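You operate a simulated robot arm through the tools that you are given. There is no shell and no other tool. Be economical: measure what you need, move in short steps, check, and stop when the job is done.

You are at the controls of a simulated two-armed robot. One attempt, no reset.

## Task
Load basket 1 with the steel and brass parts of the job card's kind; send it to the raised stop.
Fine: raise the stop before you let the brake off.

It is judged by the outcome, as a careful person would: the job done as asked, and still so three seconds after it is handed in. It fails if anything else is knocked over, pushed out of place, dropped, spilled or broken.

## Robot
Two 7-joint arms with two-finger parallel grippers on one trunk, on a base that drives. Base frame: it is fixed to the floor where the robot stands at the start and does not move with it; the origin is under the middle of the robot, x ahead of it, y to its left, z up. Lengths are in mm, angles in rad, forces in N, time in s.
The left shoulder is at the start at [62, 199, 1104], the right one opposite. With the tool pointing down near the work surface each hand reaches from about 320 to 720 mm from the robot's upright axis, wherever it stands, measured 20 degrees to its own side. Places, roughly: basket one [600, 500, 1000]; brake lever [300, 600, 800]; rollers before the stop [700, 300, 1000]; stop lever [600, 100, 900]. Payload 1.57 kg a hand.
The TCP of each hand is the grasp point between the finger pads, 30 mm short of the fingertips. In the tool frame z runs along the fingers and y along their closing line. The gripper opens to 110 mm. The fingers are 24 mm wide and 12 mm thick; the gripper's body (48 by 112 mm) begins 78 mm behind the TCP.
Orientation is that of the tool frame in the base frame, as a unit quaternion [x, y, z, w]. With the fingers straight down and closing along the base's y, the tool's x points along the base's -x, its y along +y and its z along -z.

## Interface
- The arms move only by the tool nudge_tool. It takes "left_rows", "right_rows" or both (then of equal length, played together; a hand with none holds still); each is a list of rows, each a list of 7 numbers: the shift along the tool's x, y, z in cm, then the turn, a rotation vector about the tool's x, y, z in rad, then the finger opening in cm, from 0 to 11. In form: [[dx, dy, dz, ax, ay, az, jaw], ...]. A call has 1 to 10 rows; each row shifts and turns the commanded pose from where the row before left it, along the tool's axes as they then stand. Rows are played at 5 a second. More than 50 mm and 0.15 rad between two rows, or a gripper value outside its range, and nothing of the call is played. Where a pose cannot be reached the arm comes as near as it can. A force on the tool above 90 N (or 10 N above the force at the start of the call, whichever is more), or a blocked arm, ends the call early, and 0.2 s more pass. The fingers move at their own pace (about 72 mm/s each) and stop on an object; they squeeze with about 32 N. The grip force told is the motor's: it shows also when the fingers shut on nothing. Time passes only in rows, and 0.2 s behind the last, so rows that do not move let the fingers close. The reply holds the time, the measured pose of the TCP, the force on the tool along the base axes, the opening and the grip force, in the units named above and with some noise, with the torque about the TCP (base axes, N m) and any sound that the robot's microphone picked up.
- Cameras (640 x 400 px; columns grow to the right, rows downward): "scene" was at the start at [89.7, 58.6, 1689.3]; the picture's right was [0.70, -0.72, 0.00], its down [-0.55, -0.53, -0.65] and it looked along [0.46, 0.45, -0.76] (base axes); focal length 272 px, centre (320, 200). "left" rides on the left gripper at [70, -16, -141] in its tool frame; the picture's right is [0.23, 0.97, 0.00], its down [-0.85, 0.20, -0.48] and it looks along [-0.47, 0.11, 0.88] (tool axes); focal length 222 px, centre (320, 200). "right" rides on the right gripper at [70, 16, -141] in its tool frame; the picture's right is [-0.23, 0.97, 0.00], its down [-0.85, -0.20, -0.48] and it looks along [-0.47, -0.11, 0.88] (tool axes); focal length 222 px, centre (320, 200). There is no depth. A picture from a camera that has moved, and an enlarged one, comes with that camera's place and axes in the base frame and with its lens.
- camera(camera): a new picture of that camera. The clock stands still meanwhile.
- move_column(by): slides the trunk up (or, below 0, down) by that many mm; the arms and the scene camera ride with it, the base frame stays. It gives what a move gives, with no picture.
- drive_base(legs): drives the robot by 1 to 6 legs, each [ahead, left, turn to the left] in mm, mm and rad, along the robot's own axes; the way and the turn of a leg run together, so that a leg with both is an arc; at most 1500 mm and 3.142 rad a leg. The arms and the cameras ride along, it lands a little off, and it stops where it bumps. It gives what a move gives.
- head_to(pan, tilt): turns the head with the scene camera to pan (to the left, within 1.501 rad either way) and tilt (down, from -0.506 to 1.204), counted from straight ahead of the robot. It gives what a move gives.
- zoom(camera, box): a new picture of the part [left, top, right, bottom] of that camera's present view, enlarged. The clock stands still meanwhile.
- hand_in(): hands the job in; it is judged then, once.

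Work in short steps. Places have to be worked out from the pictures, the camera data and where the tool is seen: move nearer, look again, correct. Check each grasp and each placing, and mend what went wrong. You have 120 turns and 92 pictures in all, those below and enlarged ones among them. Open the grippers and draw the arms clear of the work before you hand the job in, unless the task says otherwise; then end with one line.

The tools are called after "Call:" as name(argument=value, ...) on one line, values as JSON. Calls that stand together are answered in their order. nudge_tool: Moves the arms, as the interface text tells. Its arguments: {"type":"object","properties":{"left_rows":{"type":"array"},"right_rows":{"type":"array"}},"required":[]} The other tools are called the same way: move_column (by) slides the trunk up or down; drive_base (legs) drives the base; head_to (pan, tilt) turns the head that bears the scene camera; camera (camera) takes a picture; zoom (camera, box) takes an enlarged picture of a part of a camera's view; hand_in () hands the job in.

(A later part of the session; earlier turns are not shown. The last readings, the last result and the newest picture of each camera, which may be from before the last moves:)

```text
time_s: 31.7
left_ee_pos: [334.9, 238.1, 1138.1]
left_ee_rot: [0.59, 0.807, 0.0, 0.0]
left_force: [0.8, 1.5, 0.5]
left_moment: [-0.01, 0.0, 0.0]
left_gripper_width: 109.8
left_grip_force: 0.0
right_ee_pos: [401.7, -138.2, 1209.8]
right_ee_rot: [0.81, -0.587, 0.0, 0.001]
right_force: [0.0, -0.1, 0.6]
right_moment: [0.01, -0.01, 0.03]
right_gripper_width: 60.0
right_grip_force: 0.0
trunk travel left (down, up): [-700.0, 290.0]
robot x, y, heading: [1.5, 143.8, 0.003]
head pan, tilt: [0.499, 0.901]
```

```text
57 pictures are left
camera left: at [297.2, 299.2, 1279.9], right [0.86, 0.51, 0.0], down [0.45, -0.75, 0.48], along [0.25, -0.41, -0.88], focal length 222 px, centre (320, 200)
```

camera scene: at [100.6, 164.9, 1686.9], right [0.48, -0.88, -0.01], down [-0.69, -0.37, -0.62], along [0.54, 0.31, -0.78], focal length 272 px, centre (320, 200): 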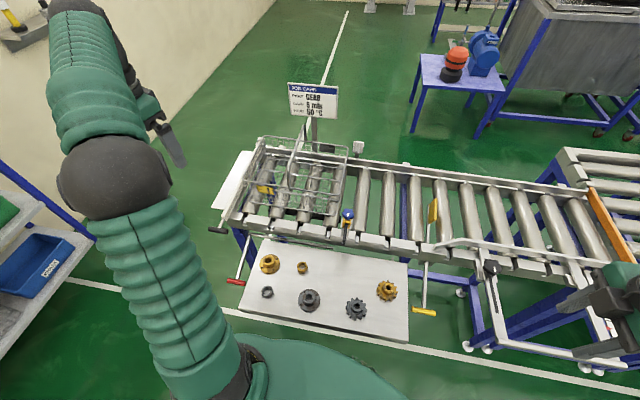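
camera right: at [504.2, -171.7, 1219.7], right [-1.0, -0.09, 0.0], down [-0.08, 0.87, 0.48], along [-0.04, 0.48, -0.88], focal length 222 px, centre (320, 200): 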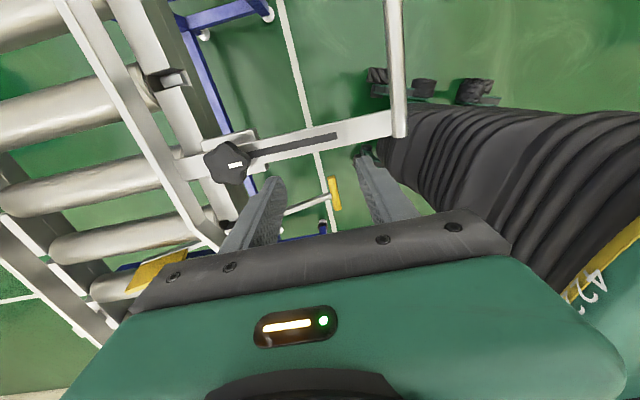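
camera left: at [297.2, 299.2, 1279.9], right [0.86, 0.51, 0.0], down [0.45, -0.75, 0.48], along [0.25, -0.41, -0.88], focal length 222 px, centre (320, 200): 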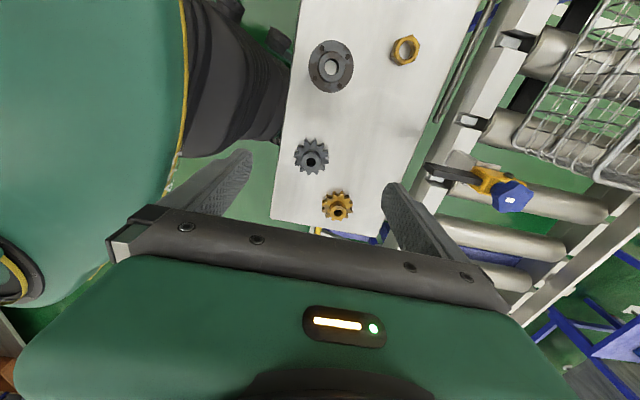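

Steel gear hub near (346,192), brass near (436,132). I move above the steel gear and come lower for a close look.

Call:
nudge_tool(left_rows=[[-2.4, -0.2, 3, 0, 0, 0, 8], [-2.3, -0.15, 3, 0, 0, 0, 8], [0, 0, 4, 0, 0, 0, 8], [0, 0, 0, 0, 0, 0, 8]])

Call:
camera(camera="left")

```text
time_s: 32.7
left_ee_pos: [345.2, 190.7, 1037.7]
left_ee_rot: [0.59, 0.807, 0.0, 0.0]
left_force: [-0.1, 1.0, 0.5]
left_moment: [0.02, 0.01, -0.03]
left_gripper_width: 79.9
left_grip_force: 0.1
right_ee_pos: [401.0, -139.6, 1208.9]
right_ee_rot: [0.81, -0.587, 0.001, 0.002]
right_force: [-0.4, -0.6, -0.8]
right_moment: [0.02, -0.01, 0.0]
right_gripper_width: 59.7
right_grip_force: 0.0
trunk travel left (down, up): [-700.0, 290.0]
robot x, y, heading: [0.9, 149.3, 0.005]
head pan, tilt: [0.499, 0.901]
```

```text
56 pictures are left
camera left: at [307.8, 253.9, 1180.1], right [0.86, 0.51, 0.0], down [0.45, -0.75, 0.48], along [0.25, -0.41, -0.88], focal length 222 px, centre (320, 200)
```

left: 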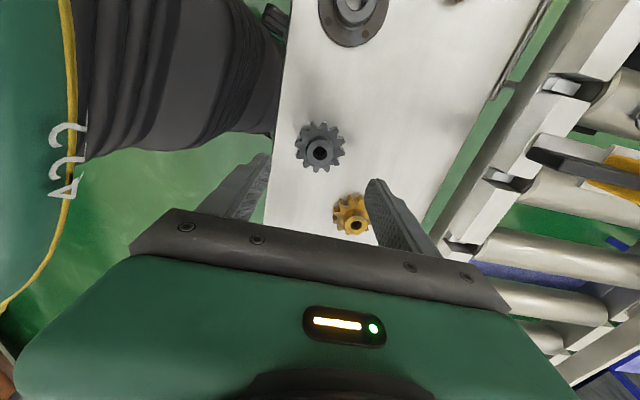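

Hub lies almost under the TCP. I come down 60 mm and look again.

Call:
nudge_tool(left_rows=[[0, 0, 3, 0, 0, 0, 10], [0, 0, 3, 0, 0, 0, 10], [0, 0, 0, 0, 0, 0, 10]])

Call:
zoom(camera="left", box=[200, 90, 440, 240])

```text
time_s: 33.5
left_ee_pos: [343.9, 191.7, 978.2]
left_ee_rot: [0.59, 0.807, 0.0, 0.001]
left_force: [0.2, -0.6, -0.1]
left_moment: [-0.01, 0.0, -0.02]
left_gripper_width: 99.9
left_grip_force: 0.1
right_ee_pos: [399.7, -139.4, 1209.3]
right_ee_rot: [0.81, -0.587, 0.001, 0.0]
right_force: [-0.1, 0.0, 0.2]
right_moment: [0.01, -0.01, -0.01]
right_gripper_width: 60.0
right_grip_force: 0.1
trunk travel left (down, up): [-700.0, 290.0]
robot x, y, heading: [-3.7, 144.2, -0.001]
head pan, tilt: [0.499, 0.901]
```

```text
2.67 times, centred on (320, 165) of left
camera zoom: at [307.0, 253.8, 1120.2], right [0.86, 0.51, 0.0], down [0.45, -0.75, 0.48], along [0.25, -0.41, -0.88], focal length 592 px, centre (320, 293)
```

zoom: 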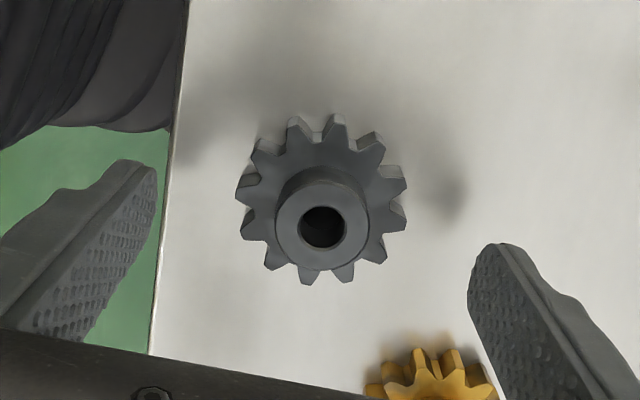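

Hub top is at about z 939, the gear face at about 912, and the hub is 32 mm wide. I lower to z 946 (tips just over the gear face) and close on the hub.

Call:
nudge_tool(left_rows=[[-0.2, 0.1, 1.6, 0, 0, 0, 8], [0, 0, 1.6, 0, 0, 0, 7], [0, 0, 0, 0, 0, 0, 7], [0, 0, 0, 0, 0, 0, 0], [0, 0, 0, 0, 0, 0, 0], [0, 0, 0, 0, 0, 0, 0]])

Call:
camera(camera="left")

```text
time_s: 34.9
left_ee_pos: [341.1, 187.8, 950.0]
left_ee_rot: [0.59, 0.807, 0.003, 0.005]
left_force: [-8.7, -2.7, 86.5]
left_moment: [-0.41, 3.3, 0.45]
left_gripper_width: 57.3
left_grip_force: 32.2
right_ee_pos: [393.8, -141.5, 1211.0]
right_ee_rot: [0.81, -0.587, 0.002, -0.002]
right_force: [0.0, 0.2, -0.1]
right_moment: [-0.03, -0.01, 0.03]
right_gripper_width: 59.8
right_grip_force: 0.0
trunk travel left (down, up): [-700.0, 290.0]
robot x, y, heading: [1.7, 150.1, 0.0]
head pan, tilt: [0.499, 0.901]
```

```text
54 pictures are left
camera left: at [302.5, 250.2, 1091.8], right [0.86, 0.51, 0.01], down [0.44, -0.75, 0.48], along [0.26, -0.41, -0.87], focal length 222 px, centre (320, 200)
```

left: 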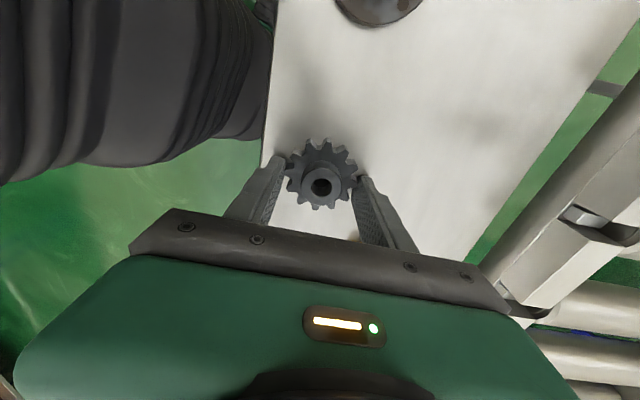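

The tips met the table (86 N up), so the table is at about z 918 and the fingers closed on the teeth. I relieve this: open, rise 25 mm and look before gripping the hub.

Call:
nudge_tool(left_rows=[[0, 0, -0.4, 0, 0, 0, 3], [0, 0, 0, 0, 0, 0, 8], [0, 0, 0, 0, 0, 0, 8], [0, 0, -1.5, 0, 0, 0, 8], [0, 0, -1, 0, 0, 0, 8], [0, 0, 0, 0, 0, 0, 8]])

Call:
zoom(camera="left", box=[200, 90, 440, 240])

```text
time_s: 36.3
left_ee_pos: [346.4, 189.0, 974.8]
left_ee_rot: [0.589, 0.808, -0.001, 0.001]
left_force: [0.5, 0.0, -0.2]
left_moment: [0.0, 0.0, -0.03]
left_gripper_width: 80.1
left_grip_force: 0.1
right_ee_pos: [402.8, -140.3, 1208.9]
right_ee_rot: [0.809, -0.587, 0.0, 0.001]
right_force: [-0.9, -0.4, 0.0]
right_moment: [-0.02, 0.0, 0.03]
right_gripper_width: 60.1
right_grip_force: 0.0
trunk travel left (down, up): [-700.0, 290.0]
robot x, y, heading: [-0.3, 147.7, 0.002]
head pan, tilt: [0.499, 0.901]
```

```text
2.67 times, centred on (320, 165) of left
camera zoom: at [309.5, 252.1, 1116.5], right [0.86, 0.51, 0.0], down [0.45, -0.75, 0.48], along [0.25, -0.41, -0.88], focal length 592 px, centre (320, 293)
```

zoom: 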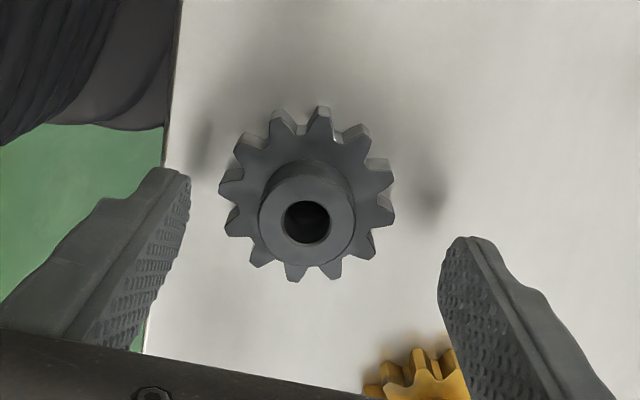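

The one-sided torque shows that the outer finger hit the table's raised near lip, not the board. I narrow to 50 mm, correct a few mm, and lower to z 957 to take just the hub.

Call:
nudge_tool(left_rows=[[0.3, -0.3, 0, 0, 0, 0, 5], [0, 0, 0, 0, 0, 0, 5], [0, 0, 0.9, 0, 0, 0, 5], [0, 0, 0.9, 0, 0, 0, 5], [0, 0, 0, 0, 0, 0, 5]])

Call:
zoom(camera="left", box=[200, 90, 440, 240])

```text
time_s: 37.5
left_ee_pos: [343.0, 190.9, 964.3]
left_ee_rot: [0.589, 0.808, 0.003, 0.01]
left_force: [-7.1, 9.0, 78.1]
left_moment: [0.13, 2.55, -0.34]
left_gripper_width: 52.7
left_grip_force: 1.1
right_ee_pos: [394.9, -137.9, 1213.2]
right_ee_rot: [0.809, -0.587, 0.002, 0.0]
right_force: [0.0, -0.3, -0.7]
right_moment: [-0.01, 0.0, 0.04]
right_gripper_width: 59.9
right_grip_force: 0.1
trunk travel left (down, up): [-700.0, 290.0]
robot x, y, heading: [1.6, 145.8, -0.004]
head pan, tilt: [0.499, 0.901]
stopped in row 5 (left hand): the force on the tool passed its limit at 97 N (the readings are from after the stop); the commanded pose is now the measured one
```

```text
2.67 times, centred on (320, 165) of left
camera zoom: at [304.2, 254.4, 1105.0], right [0.86, 0.51, 0.01], down [0.44, -0.75, 0.49], along [0.26, -0.42, -0.87], focal length 592 px, centre (320, 293)
```

zoom: 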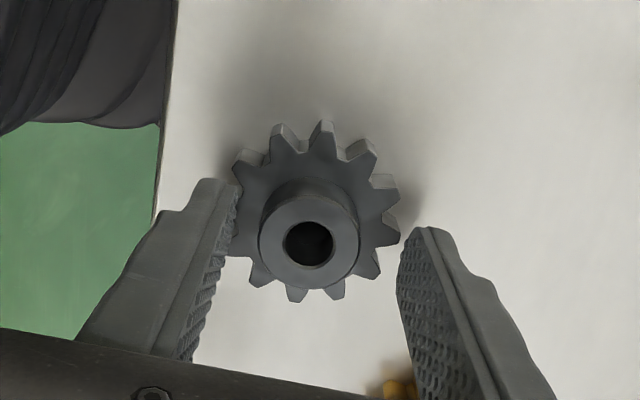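

The tips rest on the gear face at about z 934, so the hub top is near 957. I rise to z 972, shift slightly toward the hub, and close on it.

Call:
nudge_tool(left_rows=[[0, 0, -1, 0, 0, 0, 5], [0.4, -0.2, 0, 0, 0, 0, 5], [0, 0, 0.3, 0, 0, 0, 5], [0, 0, 0, 0, 0, 0, 0], [0, 0, 0, 0, 0, 0, 0], [0, 0, 0, 0, 0, 0, 0]])

Call:
zoom(camera="left", box=[200, 90, 440, 240])

```text
time_s: 38.9
left_ee_pos: [343.1, 192.5, 966.7]
left_ee_rot: [0.589, 0.808, 0.001, 0.006]
left_force: [-0.7, 1.2, 0.6]
left_moment: [0.02, 0.09, 0.0]
left_gripper_width: 29.2
left_grip_force: 32.1
right_ee_pos: [401.9, -140.1, 1208.7]
right_ee_rot: [0.809, -0.588, 0.0, 0.001]
right_force: [-0.4, 0.0, -0.1]
right_moment: [0.01, -0.02, 0.01]
right_gripper_width: 60.1
right_grip_force: 0.0
trunk travel left (down, up): [-700.0, 290.0]
robot x, y, heading: [3.3, 148.9, 0.001]
head pan, tilt: [0.499, 0.901]
```

```text
2.67 times, centred on (320, 165) of left
camera zoom: at [304.7, 256.0, 1107.7], right [0.86, 0.51, 0.01], down [0.45, -0.75, 0.49], along [0.26, -0.42, -0.87], focal length 592 px, centre (320, 293)
```

zoom: 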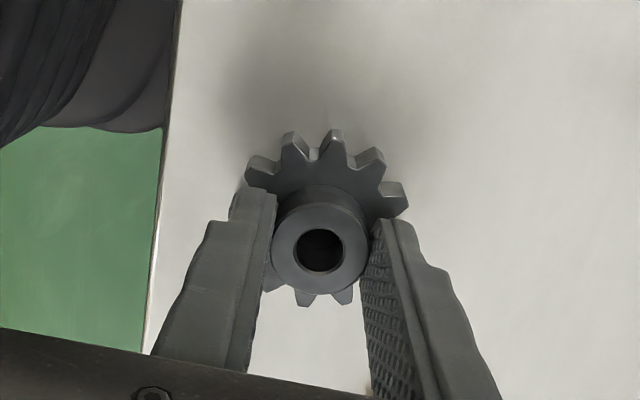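

The hub is gripped (29 mm). I lift it and check.

Call:
nudge_tool(left_rows=[[0, 0, -2, 0, 0, 0, 0], [0, 0, -4, 0, 0, 0, 0], [0, 0, -4.5, 0, 0, 0, 0], [0, 0, -4.5, 0, 0, 0, 0], [0, 0, -4.5, 0, 0, 0, 0], [0, 0, -4, 0, 0, 0, 0], [0, 0, 0, 0, 0, 0, 0]])

Call:
camera(camera="left")

```text
time_s: 40.5
left_ee_pos: [340.3, 194.8, 1201.7]
left_ee_rot: [0.59, 0.808, 0.0, 0.006]
left_force: [-0.8, 0.3, -2.7]
left_moment: [-0.06, 0.03, -0.01]
left_gripper_width: 29.2
left_grip_force: 32.2
right_ee_pos: [402.5, -140.1, 1209.5]
right_ee_rot: [0.81, -0.587, 0.0, 0.001]
right_force: [1.0, 0.7, 0.3]
right_moment: [-0.04, -0.01, 0.03]
right_gripper_width: 59.9
right_grip_force: 0.1
trunk travel left (down, up): [-700.0, 290.0]
robot x, y, heading: [2.9, 144.7, 0.005]
head pan, tilt: [0.499, 0.901]
```

```text
50 pictures are left
camera left: at [302.9, 257.9, 1343.1], right [0.86, 0.51, 0.01], down [0.45, -0.75, 0.49], along [0.25, -0.42, -0.87], focal length 222 px, centre (320, 200)
```

left: 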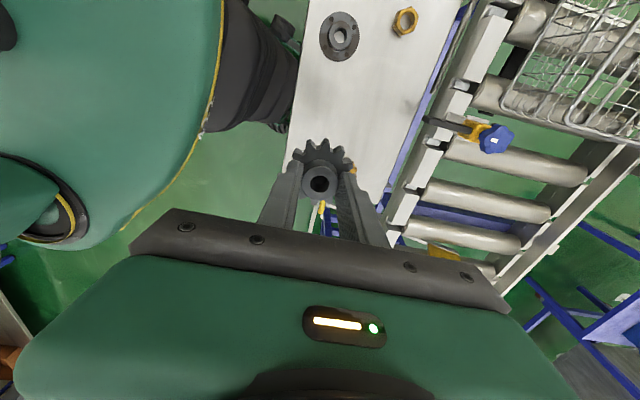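

The gear is held firmly. I carry it toward the basket's right half, staying high, and stop just short to look.

Call:
nudge_tool(left_rows=[[1.77, 4.18, -0.5, 0, 0, 0, 0], [1.77, 4.18, -0.5, 0, 0, 0, 0], [1.77, 4.18, 0, 0, 0, 0, 0], [1.77, 4.18, 0, 0, 0, 0, 0], [1.77, 4.18, 0, 0, 0, 0, 0], [1.77, 4.18, 0, 0, 0, 0, 0], [1.77, 4.18, 0, 0, 0, 0, 0], [0, 0, 0, 0, 0, 0, 0]])

Call:
camera(camera="left")

Call:
camera(camera="scene")

```text
time_s: 42.3
left_ee_pos: [581.1, 403.6, 1211.4]
left_ee_rot: [0.589, 0.808, 0.001, 0.007]
left_force: [-0.1, 0.2, -1.5]
left_moment: [0.0, 0.0, 0.01]
left_gripper_width: 29.1
left_grip_force: 32.5
right_ee_pos: [400.3, -139.2, 1209.5]
right_ee_rot: [0.81, -0.587, 0.0, 0.001]
right_force: [0.5, 0.7, -0.4]
right_moment: [-0.01, -0.02, 0.01]
right_gripper_width: 60.0
right_grip_force: 0.2
trunk travel left (down, up): [-700.0, 290.0]
robot x, y, heading: [-2.0, 146.5, 0.001]
head pan, tilt: [0.499, 0.901]
```

```text
49 pictures are left
camera left: at [543.7, 466.4, 1353.7], right [0.86, 0.51, 0.01], down [0.45, -0.75, 0.49], along [0.26, -0.42, -0.87], focal length 222 px, centre (320, 200)
```

left: 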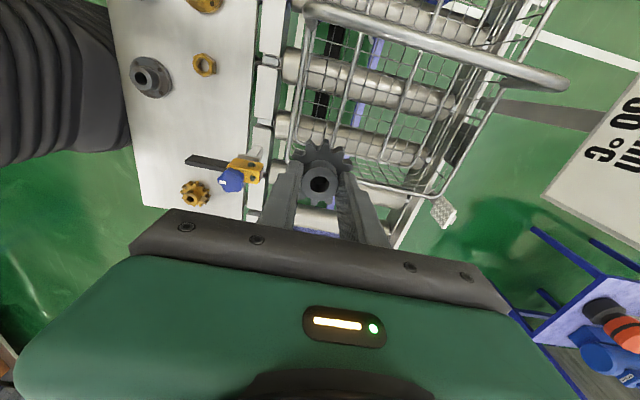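

```text
48 pictures are left
camera scene: at [101.9, 186.7, 1686.4], right [0.48, -0.88, 0.0], down [-0.69, -0.38, -0.62], along [0.54, 0.3, -0.79], focal length 272 px, centre (320, 200)
```

scene: 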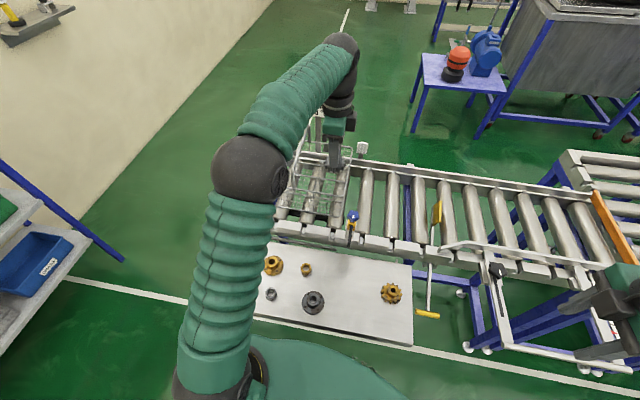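

Call:
zoom(camera="left", box=[220, 0, 580, 225])

```text
1.78 times, centred on (400, 112) of left
camera zoom: at [543.7, 466.4, 1353.7], right [0.86, 0.51, 0.01], down [0.45, -0.75, 0.49], along [0.26, -0.42, -0.87], focal length 395 px, centre (178, 356)
```

zoom: 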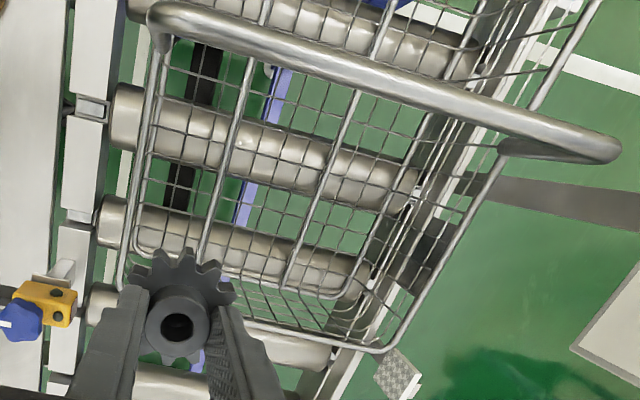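

The basket corners fit: right rim from (560,366) to (756,426), walls vertical. I centre the gear about 52 mm from the right wall, 75 mm inward, and go down to just above the floor.

Call:
nudge_tool(left_rows=[[1.15, 2.1, 0, 0, 0, 0, 0], [1.15, 2.1, 0, 0, 0, 0, 0], [0, 0, 0, 0, 0, 0, 0], [0, 0, 3.5, 0, 0, 0, 0], [0, 0, 3.5, 0, 0, 0, 0], [0, 0, 3.5, 0, 0, 0, 0], [0, 0, 2.5, 0, 0, 0, 0], [0, 0, 0, 0, 0, 0, 0]])

Call:
camera(camera="left")

```text
time_s: 44.1
left_ee_pos: [614.8, 436.7, 1082.0]
left_ee_rot: [0.589, 0.808, 0.0, 0.007]
left_force: [0.5, 0.1, -1.7]
left_moment: [0.01, 0.0, 0.0]
left_gripper_width: 29.0
left_grip_force: 32.0
right_ee_pos: [401.7, -137.0, 1209.2]
right_ee_rot: [0.81, -0.587, 0.001, 0.001]
right_force: [0.9, 0.0, -0.5]
right_moment: [0.03, 0.02, 0.03]
right_gripper_width: 60.1
right_grip_force: 0.0
trunk travel left (down, up): [-700.0, 290.0]
robot x, y, heading: [-0.7, 150.4, 0.004]
head pan, tilt: [0.499, 0.901]
```

```text
46 pictures are left
camera left: at [577.5, 500.2, 1223.0], right [0.86, 0.51, 0.01], down [0.45, -0.75, 0.49], along [0.25, -0.42, -0.87], focal length 222 px, centre (320, 200)
```

left: 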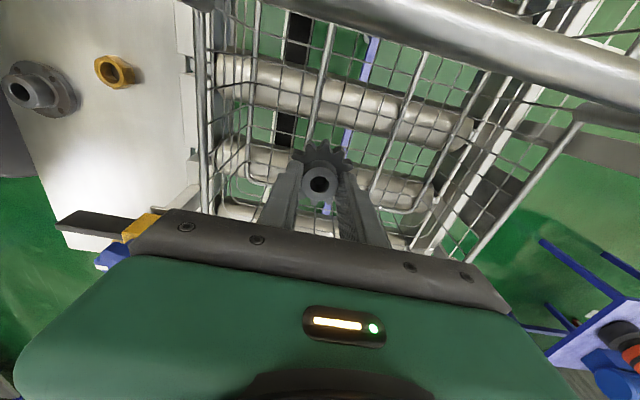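

Inside the walls with clearance. I lower in small steps to feel for the floor.

Call:
nudge_tool(left_rows=[[0, 0, 1, 0, 0, 0, 0], [0, 0, 1, 0, 0, 0, 0], [0, 0, 0.8, 0, 0, 0, 0], [0, 0, 0, 0, 0, 0, 0]])

Call:
nudge_tool(left_rows=[[0, 0, 0.5, 0, 0, 0, 0], [0, 0, 0, 0, 0, 0, 0]])

Call:
camera(camera="left")

```text
time_s: 45.1
left_ee_pos: [616.6, 436.2, 1056.1]
left_ee_rot: [0.589, 0.808, 0.0, 0.007]
left_force: [-1.0, -0.2, -2.9]
left_moment: [0.0, -0.03, 0.02]
left_gripper_width: 29.3
left_grip_force: 32.1
right_ee_pos: [402.1, -138.6, 1208.5]
right_ee_rot: [0.81, -0.587, 0.001, 0.001]
right_force: [0.5, 0.2, -0.4]
right_moment: [-0.01, 0.02, 0.0]
right_gripper_width: 60.1
right_grip_force: 0.0
trunk travel left (down, up): [-700.0, 290.0]
robot x, y, heading: [-2.2, 146.4, 0.001]
head pan, tilt: [0.499, 0.901]
```

```text
time_s: 45.7
left_ee_pos: [615.8, 436.5, 1049.4]
left_ee_rot: [0.589, 0.808, 0.0, 0.007]
left_force: [-0.6, 0.6, -3.8]
left_moment: [-0.01, -0.03, -0.05]
left_gripper_width: 28.9
left_grip_force: 31.9
right_ee_pos: [401.9, -137.2, 1209.8]
right_ee_rot: [0.809, -0.587, 0.0, 0.001]
right_force: [0.1, -0.3, -0.3]
right_moment: [0.0, -0.04, -0.01]
right_gripper_width: 60.1
right_grip_force: 0.0
trunk travel left (down, up): [-700.0, 290.0]
robot x, y, heading: [-2.7, 148.7, -0.002]
head pan, tilt: [0.499, 0.901]
```

```text
45 pictures are left
camera left: at [577.8, 499.5, 1191.1], right [0.86, 0.51, 0.01], down [0.45, -0.75, 0.49], along [0.26, -0.42, -0.87], focal length 222 px, centre (320, 200)
```

left: 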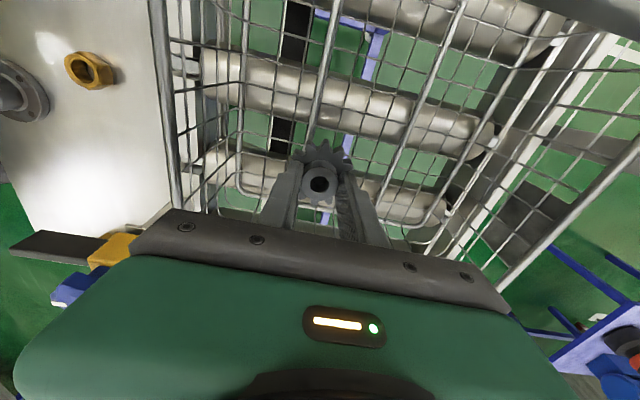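

No contact yet; the rear of the gripper passes clear of the sensor. I continue down in 5 mm steps.

Call:
nudge_tool(left_rows=[[0, 0, 0.5, 0, 0, 0, 0], [0, 0, 0.4, 0, 0, 0, 0], [0, 0, 0, 0, 0, 0, 0]])

Call:
nudge_tool(left_rows=[[0, 0, 0.4, 0, 0, 0, 0], [0, 0, 0, 0, 0, 0, 0]])

```text
time_s: 46.5
left_ee_pos: [617.5, 435.4, 1040.7]
left_ee_rot: [0.59, 0.808, 0.0, 0.007]
left_force: [1.0, -0.2, -2.0]
left_moment: [0.08, -0.04, -0.02]
left_gripper_width: 29.0
left_grip_force: 31.9
right_ee_pos: [401.6, -138.3, 1209.2]
right_ee_rot: [0.81, -0.587, 0.0, 0.001]
right_force: [-1.1, -0.4, 0.0]
right_moment: [0.01, 0.03, 0.0]
right_gripper_width: 60.0
right_grip_force: 0.2
trunk travel left (down, up): [-700.0, 290.0]
robot x, y, heading: [1.8, 148.0, -0.002]
head pan, tilt: [0.499, 0.901]
```

```text
time_s: 47.1
left_ee_pos: [616.4, 436.3, 1035.4]
left_ee_rot: [0.589, 0.808, 0.0, 0.007]
left_force: [-0.1, -0.3, -2.7]
left_moment: [0.0, 0.02, -0.01]
left_gripper_width: 28.9
left_grip_force: 32.1
right_ee_pos: [400.9, -138.0, 1209.4]
right_ee_rot: [0.809, -0.587, 0.001, 0.002]
right_force: [0.1, -0.8, 0.7]
right_moment: [0.0, -0.02, -0.01]
right_gripper_width: 60.2
right_grip_force: 0.0
trunk travel left (down, up): [-700.0, 290.0]
robot x, y, heading: [-2.2, 147.8, 0.001]
head pan, tilt: [0.499, 0.901]
```

Call:
nudge_tool(left_rows=[[0, 0, 0.4, 0, 0, 0, 0], [0, 0, 0.4, 0, 0, 0, 0], [0, 0, 0, 0, 0, 0, 0]])

Call:
nudge_tool(left_rows=[[0, 0, 0.4, 0, 0, 0, 0], [0, 0, 0, 0, 0, 0, 0]])

Call:
zoom(camera="left", box=[160, 60, 500, 270])

```text
time_s: 47.9
left_ee_pos: [616.4, 437.2, 1031.4]
left_ee_rot: [0.589, 0.808, 0.003, 0.008]
left_force: [3.0, 2.2, 13.5]
left_moment: [0.41, 0.25, -0.12]
left_gripper_width: 29.2
left_grip_force: 32.1
right_ee_pos: [400.8, -139.4, 1209.9]
right_ee_rot: [0.809, -0.587, 0.001, 0.0]
right_force: [0.3, 0.2, -0.6]
right_moment: [-0.01, 0.03, 0.01]
right_gripper_width: 60.2
right_grip_force: 0.0
trunk travel left (down, up): [-700.0, 290.0]
robot x, y, heading: [1.6, 148.9, 0.001]
head pan, tilt: [0.499, 0.901]
```

```text
time_s: 48.5
left_ee_pos: [615.6, 434.2, 1027.4]
left_ee_rot: [0.59, 0.808, 0.003, 0.008]
left_force: [7.4, 3.6, 35.6]
left_moment: [1.1, 1.19, -0.29]
left_gripper_width: 29.6
left_grip_force: 31.8
right_ee_pos: [398.9, -142.3, 1209.7]
right_ee_rot: [0.809, -0.587, 0.0, -0.002]
right_force: [-0.5, 0.3, -0.7]
right_moment: [0.0, -0.01, -0.03]
right_gripper_width: 59.8
right_grip_force: 0.1
trunk travel left (down, up): [-700.0, 290.0]
robot x, y, heading: [-1.3, 146.1, 0.001]
head pan, tilt: [0.499, 0.901]
```

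```text
1.88 times, centred on (330, 165) of left
camera zoom: at [576.2, 496.2, 1169.9], right [0.86, 0.51, 0.01], down [0.44, -0.75, 0.49], along [0.26, -0.41, -0.87], focal length 418 px, centre (301, 266)
```

zoom: 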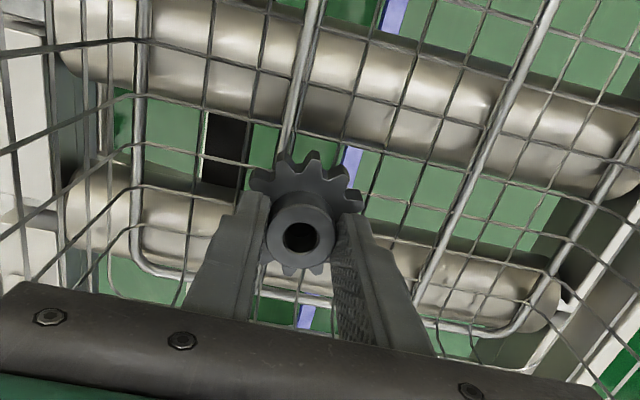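

Contact: the gear is on the basket floor at TCP z of about 1031. I relieve the pressure, open and rise straight up.

Call:
nudge_tool(left_rows=[[0, 0, -0.6, 0, 0, 0, 0], [0, 0, 0, 0, 0, 0, 4], [0, 0, 0, 0, 0, 0, 5.5], [0, 0, 0, 0, 0, 0, 5.5], [0, 0, -3, 0, 0, 0, 5.5], [0, 0, -4, 0, 0, 0, 5.5], [0, 0, -4, 0, 0, 0, 5.5], [0, 0, -4, 0, 0, 0, 5.5], [0, 0, -4, 0, 0, 0, 5.5], [0, 0, 0, 0, 0, 0, 5.5]])

Call:
camera(camera="left")

```text
time_s: 50.7
left_ee_pos: [614.5, 438.3, 1220.6]
left_ee_rot: [0.589, 0.808, 0.0, 0.005]
left_force: [0.3, -1.0, 0.4]
left_moment: [-0.01, 0.01, 0.02]
left_gripper_width: 54.9
left_grip_force: 0.0
right_ee_pos: [400.6, -138.0, 1209.0]
right_ee_rot: [0.81, -0.587, 0.001, 0.001]
right_force: [0.4, 0.9, 0.5]
right_moment: [0.0, -0.03, 0.02]
right_gripper_width: 60.2
right_grip_force: 0.1
trunk travel left (down, up): [-700.0, 290.0]
robot x, y, heading: [-3.1, 148.3, 0.001]
head pan, tilt: [0.499, 0.901]
```

```text
43 pictures are left
camera left: at [576.8, 501.3, 1361.5], right [0.86, 0.51, 0.0], down [0.45, -0.75, 0.49], along [0.25, -0.42, -0.87], focal length 222 px, centre (320, 200)
```

left: 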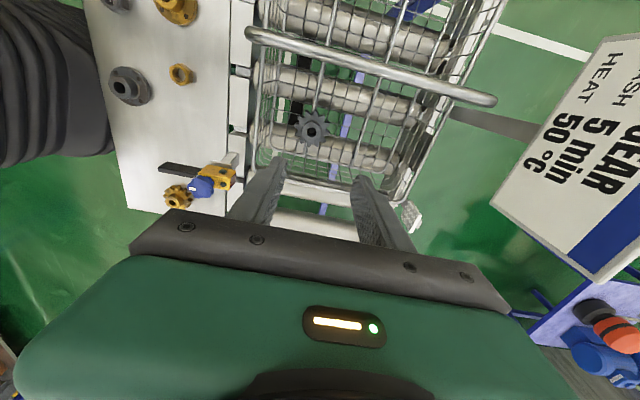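

The steel gear sits flat in the basket. Now to the brass gear at about (424,148).

Call:
nudge_tool(left_rows=[[-2.73, -3.36, 0, 0, 0, 0, 6], [-2.73, -3.36, 0, 0, 0, 0, 6], [-2.73, -3.36, 0, 0, 0, 0, 6], [-2.73, -3.36, 0, 0, 0, 0, 6], [-2.73, -3.36, 0, 0, 0, 0, 6], [-2.73, -3.36, 0, 0, 0, 0, 6], [-2.73, -3.36, 0, 0, 0, 0, 6], [-2.73, -3.36, 0, 0, 0, 0, 6], [0, 0, 4, 0, 0, 0, 6], [0, 0, 4, 0, 0, 0, 6]])

Call:
nudge_tool(left_rows=[[0, 0, 4, 0, 0, 0, 6], [0, 0, 4, 0, 0, 0, 6], [0, 0, 0, 0, 0, 0, 6]])

Call:
camera(camera="left")

```text
time_s: 52.9
left_ee_pos: [424.3, 145.1, 1139.7]
left_ee_rot: [0.589, 0.808, 0.0, 0.006]
left_force: [0.2, 0.5, 0.1]
left_moment: [-0.02, 0.03, 0.0]
left_gripper_width: 59.6
left_grip_force: 0.1
right_ee_pos: [402.3, -139.5, 1207.0]
right_ee_rot: [0.809, -0.588, -0.001, 0.001]
right_force: [0.7, 0.1, 0.3]
right_moment: [0.01, 0.01, 0.0]
right_gripper_width: 60.0
right_grip_force: 0.0
trunk travel left (down, up): [-700.0, 290.0]
robot x, y, heading: [-1.0, 150.1, 0.0]
head pan, tilt: [0.499, 0.901]
```

```text
time_s: 53.7
left_ee_pos: [425.1, 145.9, 1060.6]
left_ee_rot: [0.589, 0.808, 0.002, 0.006]
left_force: [0.0, -0.5, -0.6]
left_moment: [0.0, -0.01, 0.02]
left_gripper_width: 60.1
left_grip_force: 0.1
right_ee_pos: [400.3, -140.2, 1210.1]
right_ee_rot: [0.81, -0.587, 0.001, 0.001]
right_force: [0.3, 0.1, -0.3]
right_moment: [-0.02, -0.03, 0.02]
right_gripper_width: 59.8
right_grip_force: 0.0
trunk travel left (down, up): [-700.0, 290.0]
robot x, y, heading: [-2.8, 150.9, 0.002]
head pan, tilt: [0.499, 0.901]
```

```text
42 pictures are left
camera left: at [386.6, 207.7, 1202.4], right [0.86, 0.51, 0.01], down [0.45, -0.75, 0.49], along [0.26, -0.42, -0.87], focal length 222 px, centre (320, 200)
```

left: 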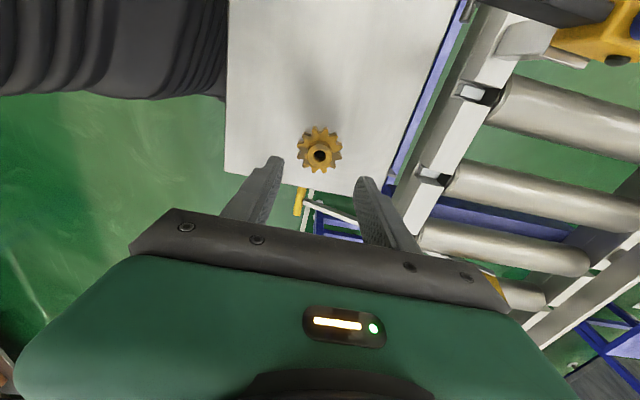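

The hub is nearly under the TCP. I shift slightly and lower to z 988 to check.

Call:
nudge_tool(left_rows=[[-0.3, 0, 3.5, 0, 0, 0, 5], [0, 0, 3.7, 0, 0, 0, 5], [0, 0, 0, 0, 0, 0, 5]])

Call:
zoom(camera="left", box=[200, 90, 440, 240])

```text
time_s: 54.5
left_ee_pos: [428.4, 141.3, 989.3]
left_ee_rot: [0.589, 0.808, 0.002, 0.006]
left_force: [-0.7, -0.4, 0.6]
left_moment: [0.03, 0.0, -0.02]
left_gripper_width: 50.0
left_grip_force: 0.0
right_ee_pos: [400.1, -139.4, 1210.3]
right_ee_rot: [0.81, -0.587, 0.001, 0.001]
right_force: [0.2, 0.5, 0.4]
right_moment: [-0.01, -0.01, 0.01]
right_gripper_width: 60.2
right_grip_force: 0.1
trunk travel left (down, up): [-700.0, 290.0]
robot x, y, heading: [2.7, 150.8, 0.005]
head pan, tilt: [0.499, 0.901]
```

```text
2.67 times, centred on (320, 165) of left
camera zoom: at [389.4, 204.6, 1130.5], right [0.86, 0.51, 0.01], down [0.45, -0.75, 0.49], along [0.26, -0.42, -0.87], focal length 592 px, centre (320, 293)
```

zoom: 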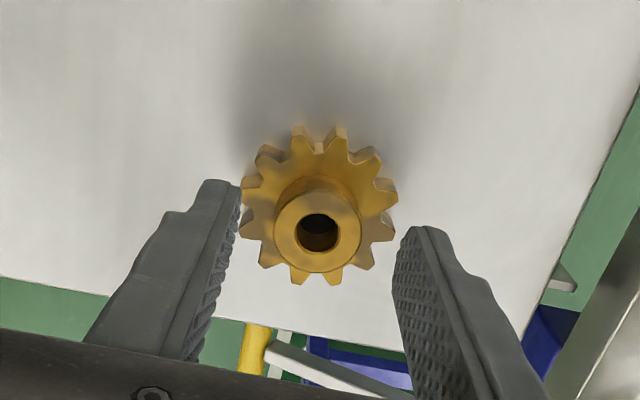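

Aligned. I lower to z 967 and close on the hub.

Call:
nudge_tool(left_rows=[[0, 0, 1.2, 0, 0, 0, 5], [0, 0, 1.0, 0, 0, 0, 5], [0, 0, 0, 0, 0, 0, 0], [0, 0, 0, 0, 0, 0, 0], [0, 0, 0, 0, 0, 0, 0]])

Call:
nudge_tool(left_rows=[[0, 0, -2, 0, 0, 0, 0], [0, 0, -4, 0, 0, 0, 0], [0, 0, -4.5, 0, 0, 0, 0], [0, 0, -4.5, 0, 0, 0, 0], [0, 0, -4.5, 0, 0, 0, 0], [0, 0, -4.5, 0, 0, 0, 0], [0, 0, 0, 0, 0, 0, 0]])

Call:
camera(camera="left")

```text
time_s: 55.7
left_ee_pos: [428.2, 139.8, 967.5]
left_ee_rot: [0.59, 0.808, 0.002, 0.006]
left_force: [0.2, -1.4, 1.2]
left_moment: [-0.08, 0.1, 0.02]
left_gripper_width: 29.5
left_grip_force: 32.0
right_ee_pos: [401.1, -140.3, 1208.7]
right_ee_rot: [0.81, -0.587, 0.0, 0.001]
right_force: [-0.4, -0.9, -0.8]
right_moment: [0.02, 0.0, 0.01]
right_gripper_width: 59.9
right_grip_force: 0.1
trunk travel left (down, up): [-700.0, 290.0]
robot x, y, heading: [0.2, 143.2, 0.001]
head pan, tilt: [0.499, 0.901]
```

```text
time_s: 57.3
left_ee_pos: [427.1, 144.2, 1205.7]
left_ee_rot: [0.589, 0.808, 0.001, 0.006]
left_force: [0.0, -1.4, -3.1]
left_moment: [0.01, -0.03, 0.03]
left_gripper_width: 29.1
left_grip_force: 31.7
right_ee_pos: [401.2, -140.4, 1208.7]
right_ee_rot: [0.81, -0.587, 0.0, 0.001]
right_force: [-0.9, 0.2, 0.6]
right_moment: [0.04, 0.02, -0.01]
right_gripper_width: 59.9
right_grip_force: 0.1
trunk travel left (down, up): [-700.0, 290.0]
robot x, y, heading: [-1.5, 148.8, 0.007]
head pan, tilt: [0.499, 0.901]
```

```text
40 pictures are left
camera left: at [389.2, 207.2, 1346.8], right [0.86, 0.51, 0.01], down [0.45, -0.75, 0.49], along [0.25, -0.42, -0.87], focal length 222 px, centre (320, 200)
```

left: 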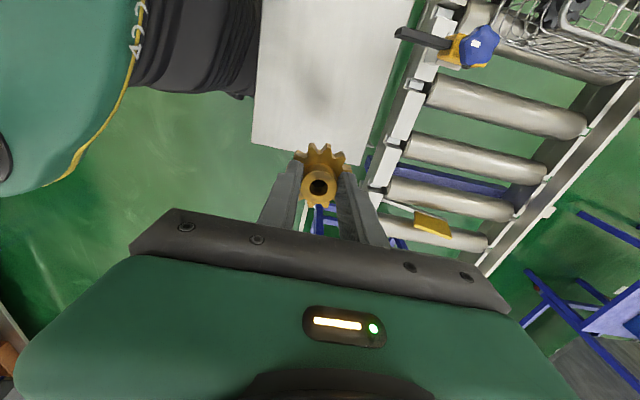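

The brass gear is held. I raise it above the bail handle and carry it to the left half of the basket, about (559,580).

Call:
nudge_tool(left_rows=[[0, 0, -3.5, 0, 0, 0, 0], [0, 0, -3.5, 0, 0, 0, 0], [3.75, 2.58, 0, 0, 0, 0, 0], [3.75, 2.58, 0, 0, 0, 0, 0], [3.75, 2.58, 0, 0, 0, 0, 0], [3.75, 2.58, 0, 0, 0, 0, 0], [3.75, 2.58, 0, 0, 0, 0, 0], [3.75, 2.58, 0, 0, 0, 0, 0], [3.75, 2.58, 0, 0, 0, 0, 0], [3.75, 2.58, 0, 0, 0, 0, 0]])

Call:
nudge_tool(left_rows=[[3.75, 2.58, 0, 0, 0, 0, 0], [3.75, 2.58, 0, 0, 0, 0, 0], [0, 0, 0, 0, 0, 0, 0]])

Call:
camera(camera="left")

```text
time_s: 59.5
left_ee_pos: [532.5, 497.3, 1275.5]
left_ee_rot: [0.589, 0.808, -0.002, 0.006]
left_force: [0.5, 0.6, -3.8]
left_moment: [-0.02, 0.01, 0.02]
left_gripper_width: 28.8
left_grip_force: 31.9
right_ee_pos: [403.2, -136.3, 1210.8]
right_ee_rot: [0.81, -0.587, 0.001, 0.003]
right_force: [-0.5, -0.1, -0.3]
right_moment: [-0.04, -0.01, -0.01]
right_gripper_width: 60.0
right_grip_force: 0.1
trunk travel left (down, up): [-700.0, 290.0]
robot x, y, heading: [-2.4, 147.5, -0.002]
head pan, tilt: [0.499, 0.901]
```

```text
time_s: 60.3
left_ee_pos: [549.2, 585.6, 1274.3]
left_ee_rot: [0.59, 0.808, -0.001, 0.006]
left_force: [-0.5, -0.1, -2.8]
left_moment: [0.03, 0.0, -0.01]
left_gripper_width: 29.4
left_grip_force: 32.2
left hand out of reach, approached as far as the arm can: row 2
right_ee_pos: [400.2, -135.7, 1210.8]
right_ee_rot: [0.809, -0.587, 0.001, 0.002]
right_force: [0.3, 0.5, 0.3]
right_moment: [0.02, 0.01, 0.04]
right_gripper_width: 59.9
right_grip_force: 0.0
trunk travel left (down, up): [-700.0, 290.0]
robot x, y, heading: [0.1, 148.2, -0.005]
head pan, tilt: [0.499, 0.901]
```

```text
39 pictures are left
camera left: at [510.2, 648.7, 1415.3], right [0.86, 0.51, 0.0], down [0.45, -0.75, 0.49], along [0.26, -0.42, -0.87], focal length 222 px, centre (320, 200)
```

left: 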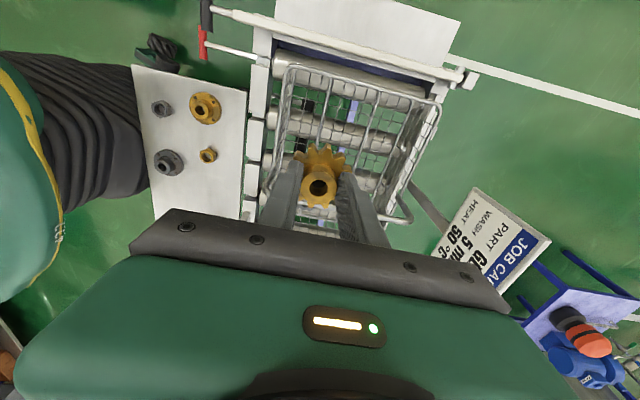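

At (549,586) the gear is over the left half. The height limits the reach, so I lower first, then shift 12 mm further inward.

Call:
nudge_tool(left_rows=[[0, 0, 3.5, 0, 0, 0, 0], [0, 0, 3.5, 0, 0, 0, 0], [0, 1.2, 0, 0, 0, 0, 0], [0, 0, 0, 0, 0, 0, 0]])

Call:
camera(camera="left")

```text
time_s: 61.3
left_ee_pos: [560.5, 581.8, 1203.9]
left_ee_rot: [0.589, 0.808, 0.0, 0.007]
left_force: [-0.1, 0.6, -2.6]
left_moment: [0.04, 0.03, 0.0]
left_gripper_width: 28.9
left_grip_force: 32.4
right_ee_pos: [401.5, -138.5, 1210.1]
right_ee_rot: [0.809, -0.587, 0.001, 0.001]
right_force: [0.4, 0.5, -0.1]
right_moment: [0.03, 0.03, 0.01]
right_gripper_width: 60.2
right_grip_force: 0.2
trunk travel left (down, up): [-700.0, 290.0]
robot x, y, heading: [-3.1, 144.9, 0.002]
head pan, tilt: [0.499, 0.901]
```

```text
38 pictures are left
camera left: at [522.4, 646.7, 1344.5], right [0.86, 0.51, 0.01], down [0.45, -0.75, 0.49], along [0.26, -0.42, -0.87], focal length 222 px, centre (320, 200)
```

left: 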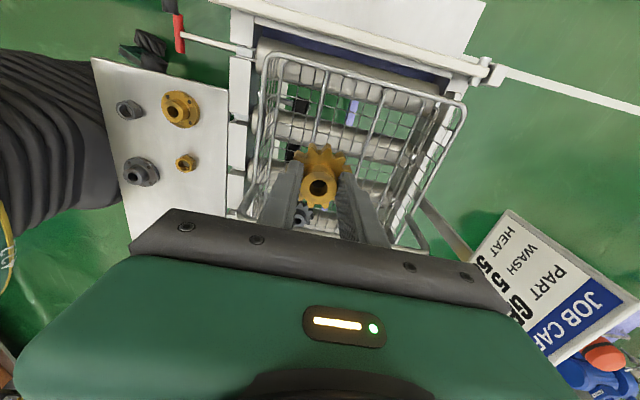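

Position fits the left half. I shift 8 mm further from the bail and lower in steps.

Call:
nudge_tool(left_rows=[[0.8, 0, 0, 0, 0, 0, 0], [0, 0, 3.5, 0, 0, 0, 0], [0, 0, 3.5, 0, 0, 0, 0], [0, 0, 3.0, 0, 0, 0, 0], [0, 0, 3.0, 0, 0, 0, 0], [0, 0, 0, 0, 0, 0, 0]])

Call:
camera(camera="left")

Call:
zoom(camera="scene", box=[230, 80, 410, 240])

```text
time_s: 62.7
left_ee_pos: [558.2, 591.6, 1071.9]
left_ee_rot: [0.589, 0.808, 0.0, 0.006]
left_force: [-0.1, 0.6, -3.2]
left_moment: [0.03, 0.02, 0.0]
left_gripper_width: 29.0
left_grip_force: 31.9
right_ee_pos: [400.4, -136.4, 1209.4]
right_ee_rot: [0.809, -0.587, 0.001, 0.002]
right_force: [0.8, 0.4, -0.5]
right_moment: [-0.02, 0.01, 0.02]
right_gripper_width: 60.0
right_grip_force: 0.1
trunk travel left (down, up): [-700.0, 290.0]
robot x, y, heading: [1.0, 150.5, 0.004]
head pan, tilt: [0.499, 0.901]
```

```text
37 pictures are left
camera left: at [520.6, 654.8, 1213.3], right [0.86, 0.51, 0.0], down [0.45, -0.75, 0.49], along [0.26, -0.42, -0.87], focal length 222 px, centre (320, 200)
```

left: 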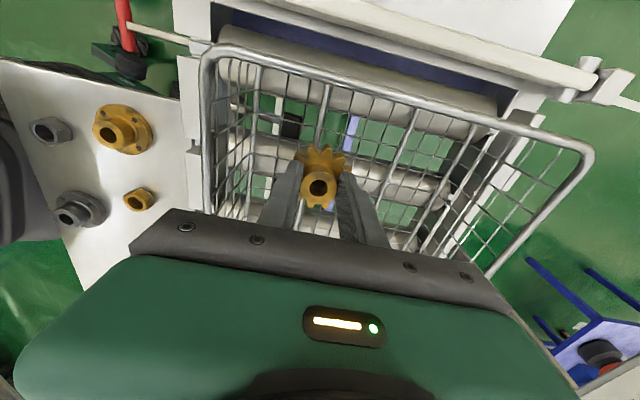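

```text
2.50 times, centred on (320, 160) of scene
camera zoom: at [101.9, 187.5, 1686.4], right [0.48, -0.88, 0.0], down [-0.69, -0.38, -0.62], along [0.54, 0.3, -0.79], focal length 681 px, centre (320, 300)
```

zoom: 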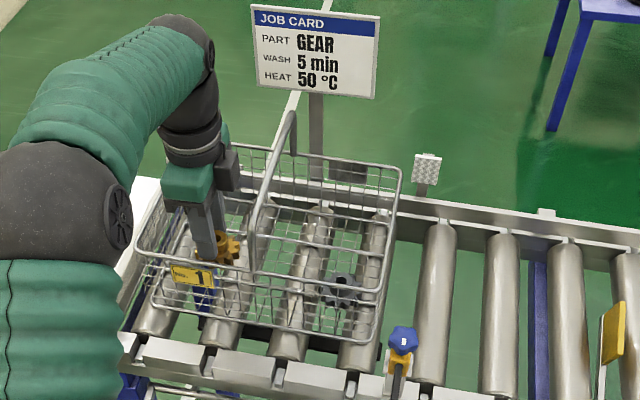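

Good clearance all round. I lower the remaining 40 mm with contact checks.

Call:
nudge_tool(left_rows=[[0, 0, 1.5, 0, 0, 0, 0], [0, 0, 1.5, 0, 0, 0, 0], [0, 0, 0.6, 0, 0, 0, 0], [0, 0, 0, 0, 0, 0, 0]])

Call:
nudge_tool(left_rows=[[0, 0, 0.5, 0, 0, 0, 0], [0, 0, 0, 0, 0, 0, 0]])

```text
time_s: 63.7
left_ee_pos: [559.9, 589.8, 1036.2]
left_ee_rot: [0.589, 0.808, -0.001, 0.007]
left_force: [0.5, -0.2, -2.6]
left_moment: [0.02, 0.02, 0.0]
left_gripper_width: 28.9
left_grip_force: 31.9
right_ee_pos: [401.8, -137.5, 1209.0]
right_ee_rot: [0.81, -0.587, 0.0, 0.001]
right_force: [0.0, -0.6, -1.1]
right_moment: [0.02, -0.01, 0.01]
right_gripper_width: 60.3
right_grip_force: 0.1
trunk travel left (down, up): [-700.0, 290.0]
robot x, y, heading: [-1.4, 145.6, -0.0]
head pan, tilt: [0.499, 0.901]
```

```text
time_s: 64.3
left_ee_pos: [559.2, 589.4, 1035.2]
left_ee_rot: [0.589, 0.808, 0.003, 0.007]
left_force: [1.9, 2.9, 16.7]
left_moment: [0.46, 0.29, 0.01]
left_gripper_width: 29.1
left_grip_force: 32.1
right_ee_pos: [400.1, -138.9, 1209.8]
right_ee_rot: [0.81, -0.587, 0.001, 0.0]
right_force: [0.7, -0.4, -0.1]
right_moment: [0.05, -0.02, 0.0]
right_gripper_width: 60.0
right_grip_force: 0.0
trunk travel left (down, up): [-700.0, 290.0]
robot x, y, heading: [-3.7, 148.5, -0.001]
head pan, tilt: [0.499, 0.901]
```

Contact made on the floor. I release and rise straight up.

Call:
nudge_tool(left_rows=[[0, 0, -0.3, 0, 0, 0, 0], [0, 0, 0, 0, 0, 0, 4], [0, 0, 0, 0, 0, 0, 5.5], [0, 0, 0, 0, 0, 0, 5.5], [0, 0, -3, 0, 0, 0, 5.5], [0, 0, -4, 0, 0, 0, 5.5], [0, 0, -4, 0, 0, 0, 5.5], [0, 0, -4, 0, 0, 0, 5.5], [0, 0, -4, 0, 0, 0, 5.5], [0, 0, 0, 0, 0, 0, 5.5]])

Call:
camera(camera="left")

```text
time_s: 66.5
left_ee_pos: [558.6, 591.9, 1226.4]
left_ee_rot: [0.589, 0.808, 0.0, 0.006]
left_force: [0.7, 0.3, -0.2]
left_moment: [0.0, 0.03, 0.02]
left_gripper_width: 54.8
left_grip_force: 0.1
right_ee_pos: [400.9, -137.9, 1210.1]
right_ee_rot: [0.81, -0.587, 0.0, 0.001]
right_force: [-0.4, -0.7, 0.5]
right_moment: [-0.01, 0.04, 0.0]
right_gripper_width: 59.9
right_grip_force: 0.1
trunk travel left (down, up): [-700.0, 290.0]
robot x, y, heading: [0.6, 144.8, 0.001]
head pan, tilt: [0.499, 0.901]
```

```text
35 pictures are left
camera left: at [521.1, 655.2, 1366.4], right [0.86, 0.51, 0.0], down [0.45, -0.75, 0.49], along [0.25, -0.42, -0.87], focal length 222 px, centre (320, 200)
```

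left: 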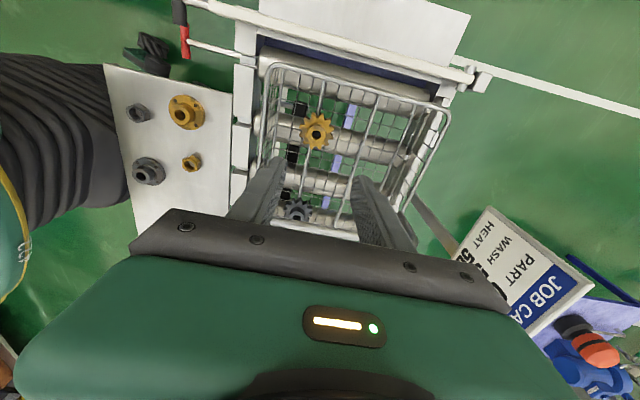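

Both gears lie in the basket. Next is the brake: the red handle is near (260,569,829), with the black gate handle close above at about (321,623,1010), which must not be touched. I move the left hand over there at height for a look.

Call:
nudge_tool(left_rows=[[0.9, -4, 0, 0, 0, 0, 6], [0.9, -4, 0, 0, 0, 0, 6], [0.9, -4, 0, 0, 0, 0, 6], [0.9, -4, 0, 0, 0, 0, 6], [0.9, -4, 0, 0, 0, 0, 6], [0.9, -4, 0, 0, 0, 0, 6], [0.9, -4, 0, 0, 0, 0, 6], [0.5, -2, 0, 0, 0, 0, 6], [0, 0, 0, 0, 0, 0, 6]])

Call:
camera(camera="left")

Call:
head_to(pan=0.9, tilt=0.95)

Call:
camera(camera="scene")

```text
time_s: 68.5
left_ee_pos: [251.7, 564.2, 1219.9]
left_ee_rot: [0.589, 0.808, 0.0, 0.006]
left_force: [-0.1, -0.7, 0.1]
left_moment: [-0.02, 0.0, 0.03]
left_gripper_width: 60.1
left_grip_force: 0.1
right_ee_pos: [402.6, -138.0, 1208.9]
right_ee_rot: [0.81, -0.587, 0.0, 0.002]
right_force: [-0.6, 0.0, 0.9]
right_moment: [-0.01, -0.01, -0.02]
right_gripper_width: 60.1
right_grip_force: 0.0
trunk travel left (down, up): [-700.0, 290.0]
robot x, y, heading: [-2.1, 145.8, 0.006]
head pan, tilt: [0.499, 0.901]
```

```text
34 pictures are left
camera left: at [213.6, 626.8, 1362.1], right [0.86, 0.51, 0.01], down [0.45, -0.75, 0.49], along [0.25, -0.42, -0.87], focal length 222 px, centre (320, 200)
```

left: 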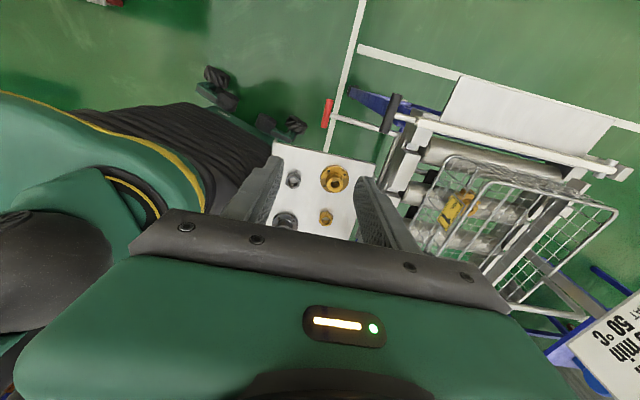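

```text
time_s: 69.4
left_ee_pos: [251.5, 563.5, 1220.7]
left_ee_rot: [0.589, 0.808, 0.001, 0.007]
left_force: [-0.5, 0.4, -0.6]
left_moment: [0.02, -0.03, 0.01]
left_gripper_width: 59.9
left_grip_force: 0.1
right_ee_pos: [400.1, -137.3, 1209.3]
right_ee_rot: [0.809, -0.587, 0.0, 0.001]
right_force: [-0.3, -0.1, 0.5]
right_moment: [0.02, 0.0, -0.03]
right_gripper_width: 60.1
right_grip_force: 0.0
trunk travel left (down, up): [-700.0, 290.0]
robot x, y, heading: [3.7, 145.0, -0.0]
head pan, tilt: [0.901, 0.949]
```

```text
33 pictures are left
camera scene: at [78.3, 206.8, 1683.0], right [0.78, -0.62, 0.0], down [-0.51, -0.64, -0.58], along [0.36, 0.46, -0.81], focal length 272 px, centre (320, 200)
```

scene: 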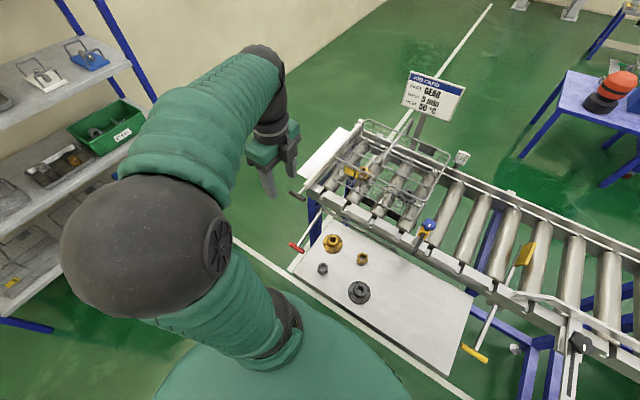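

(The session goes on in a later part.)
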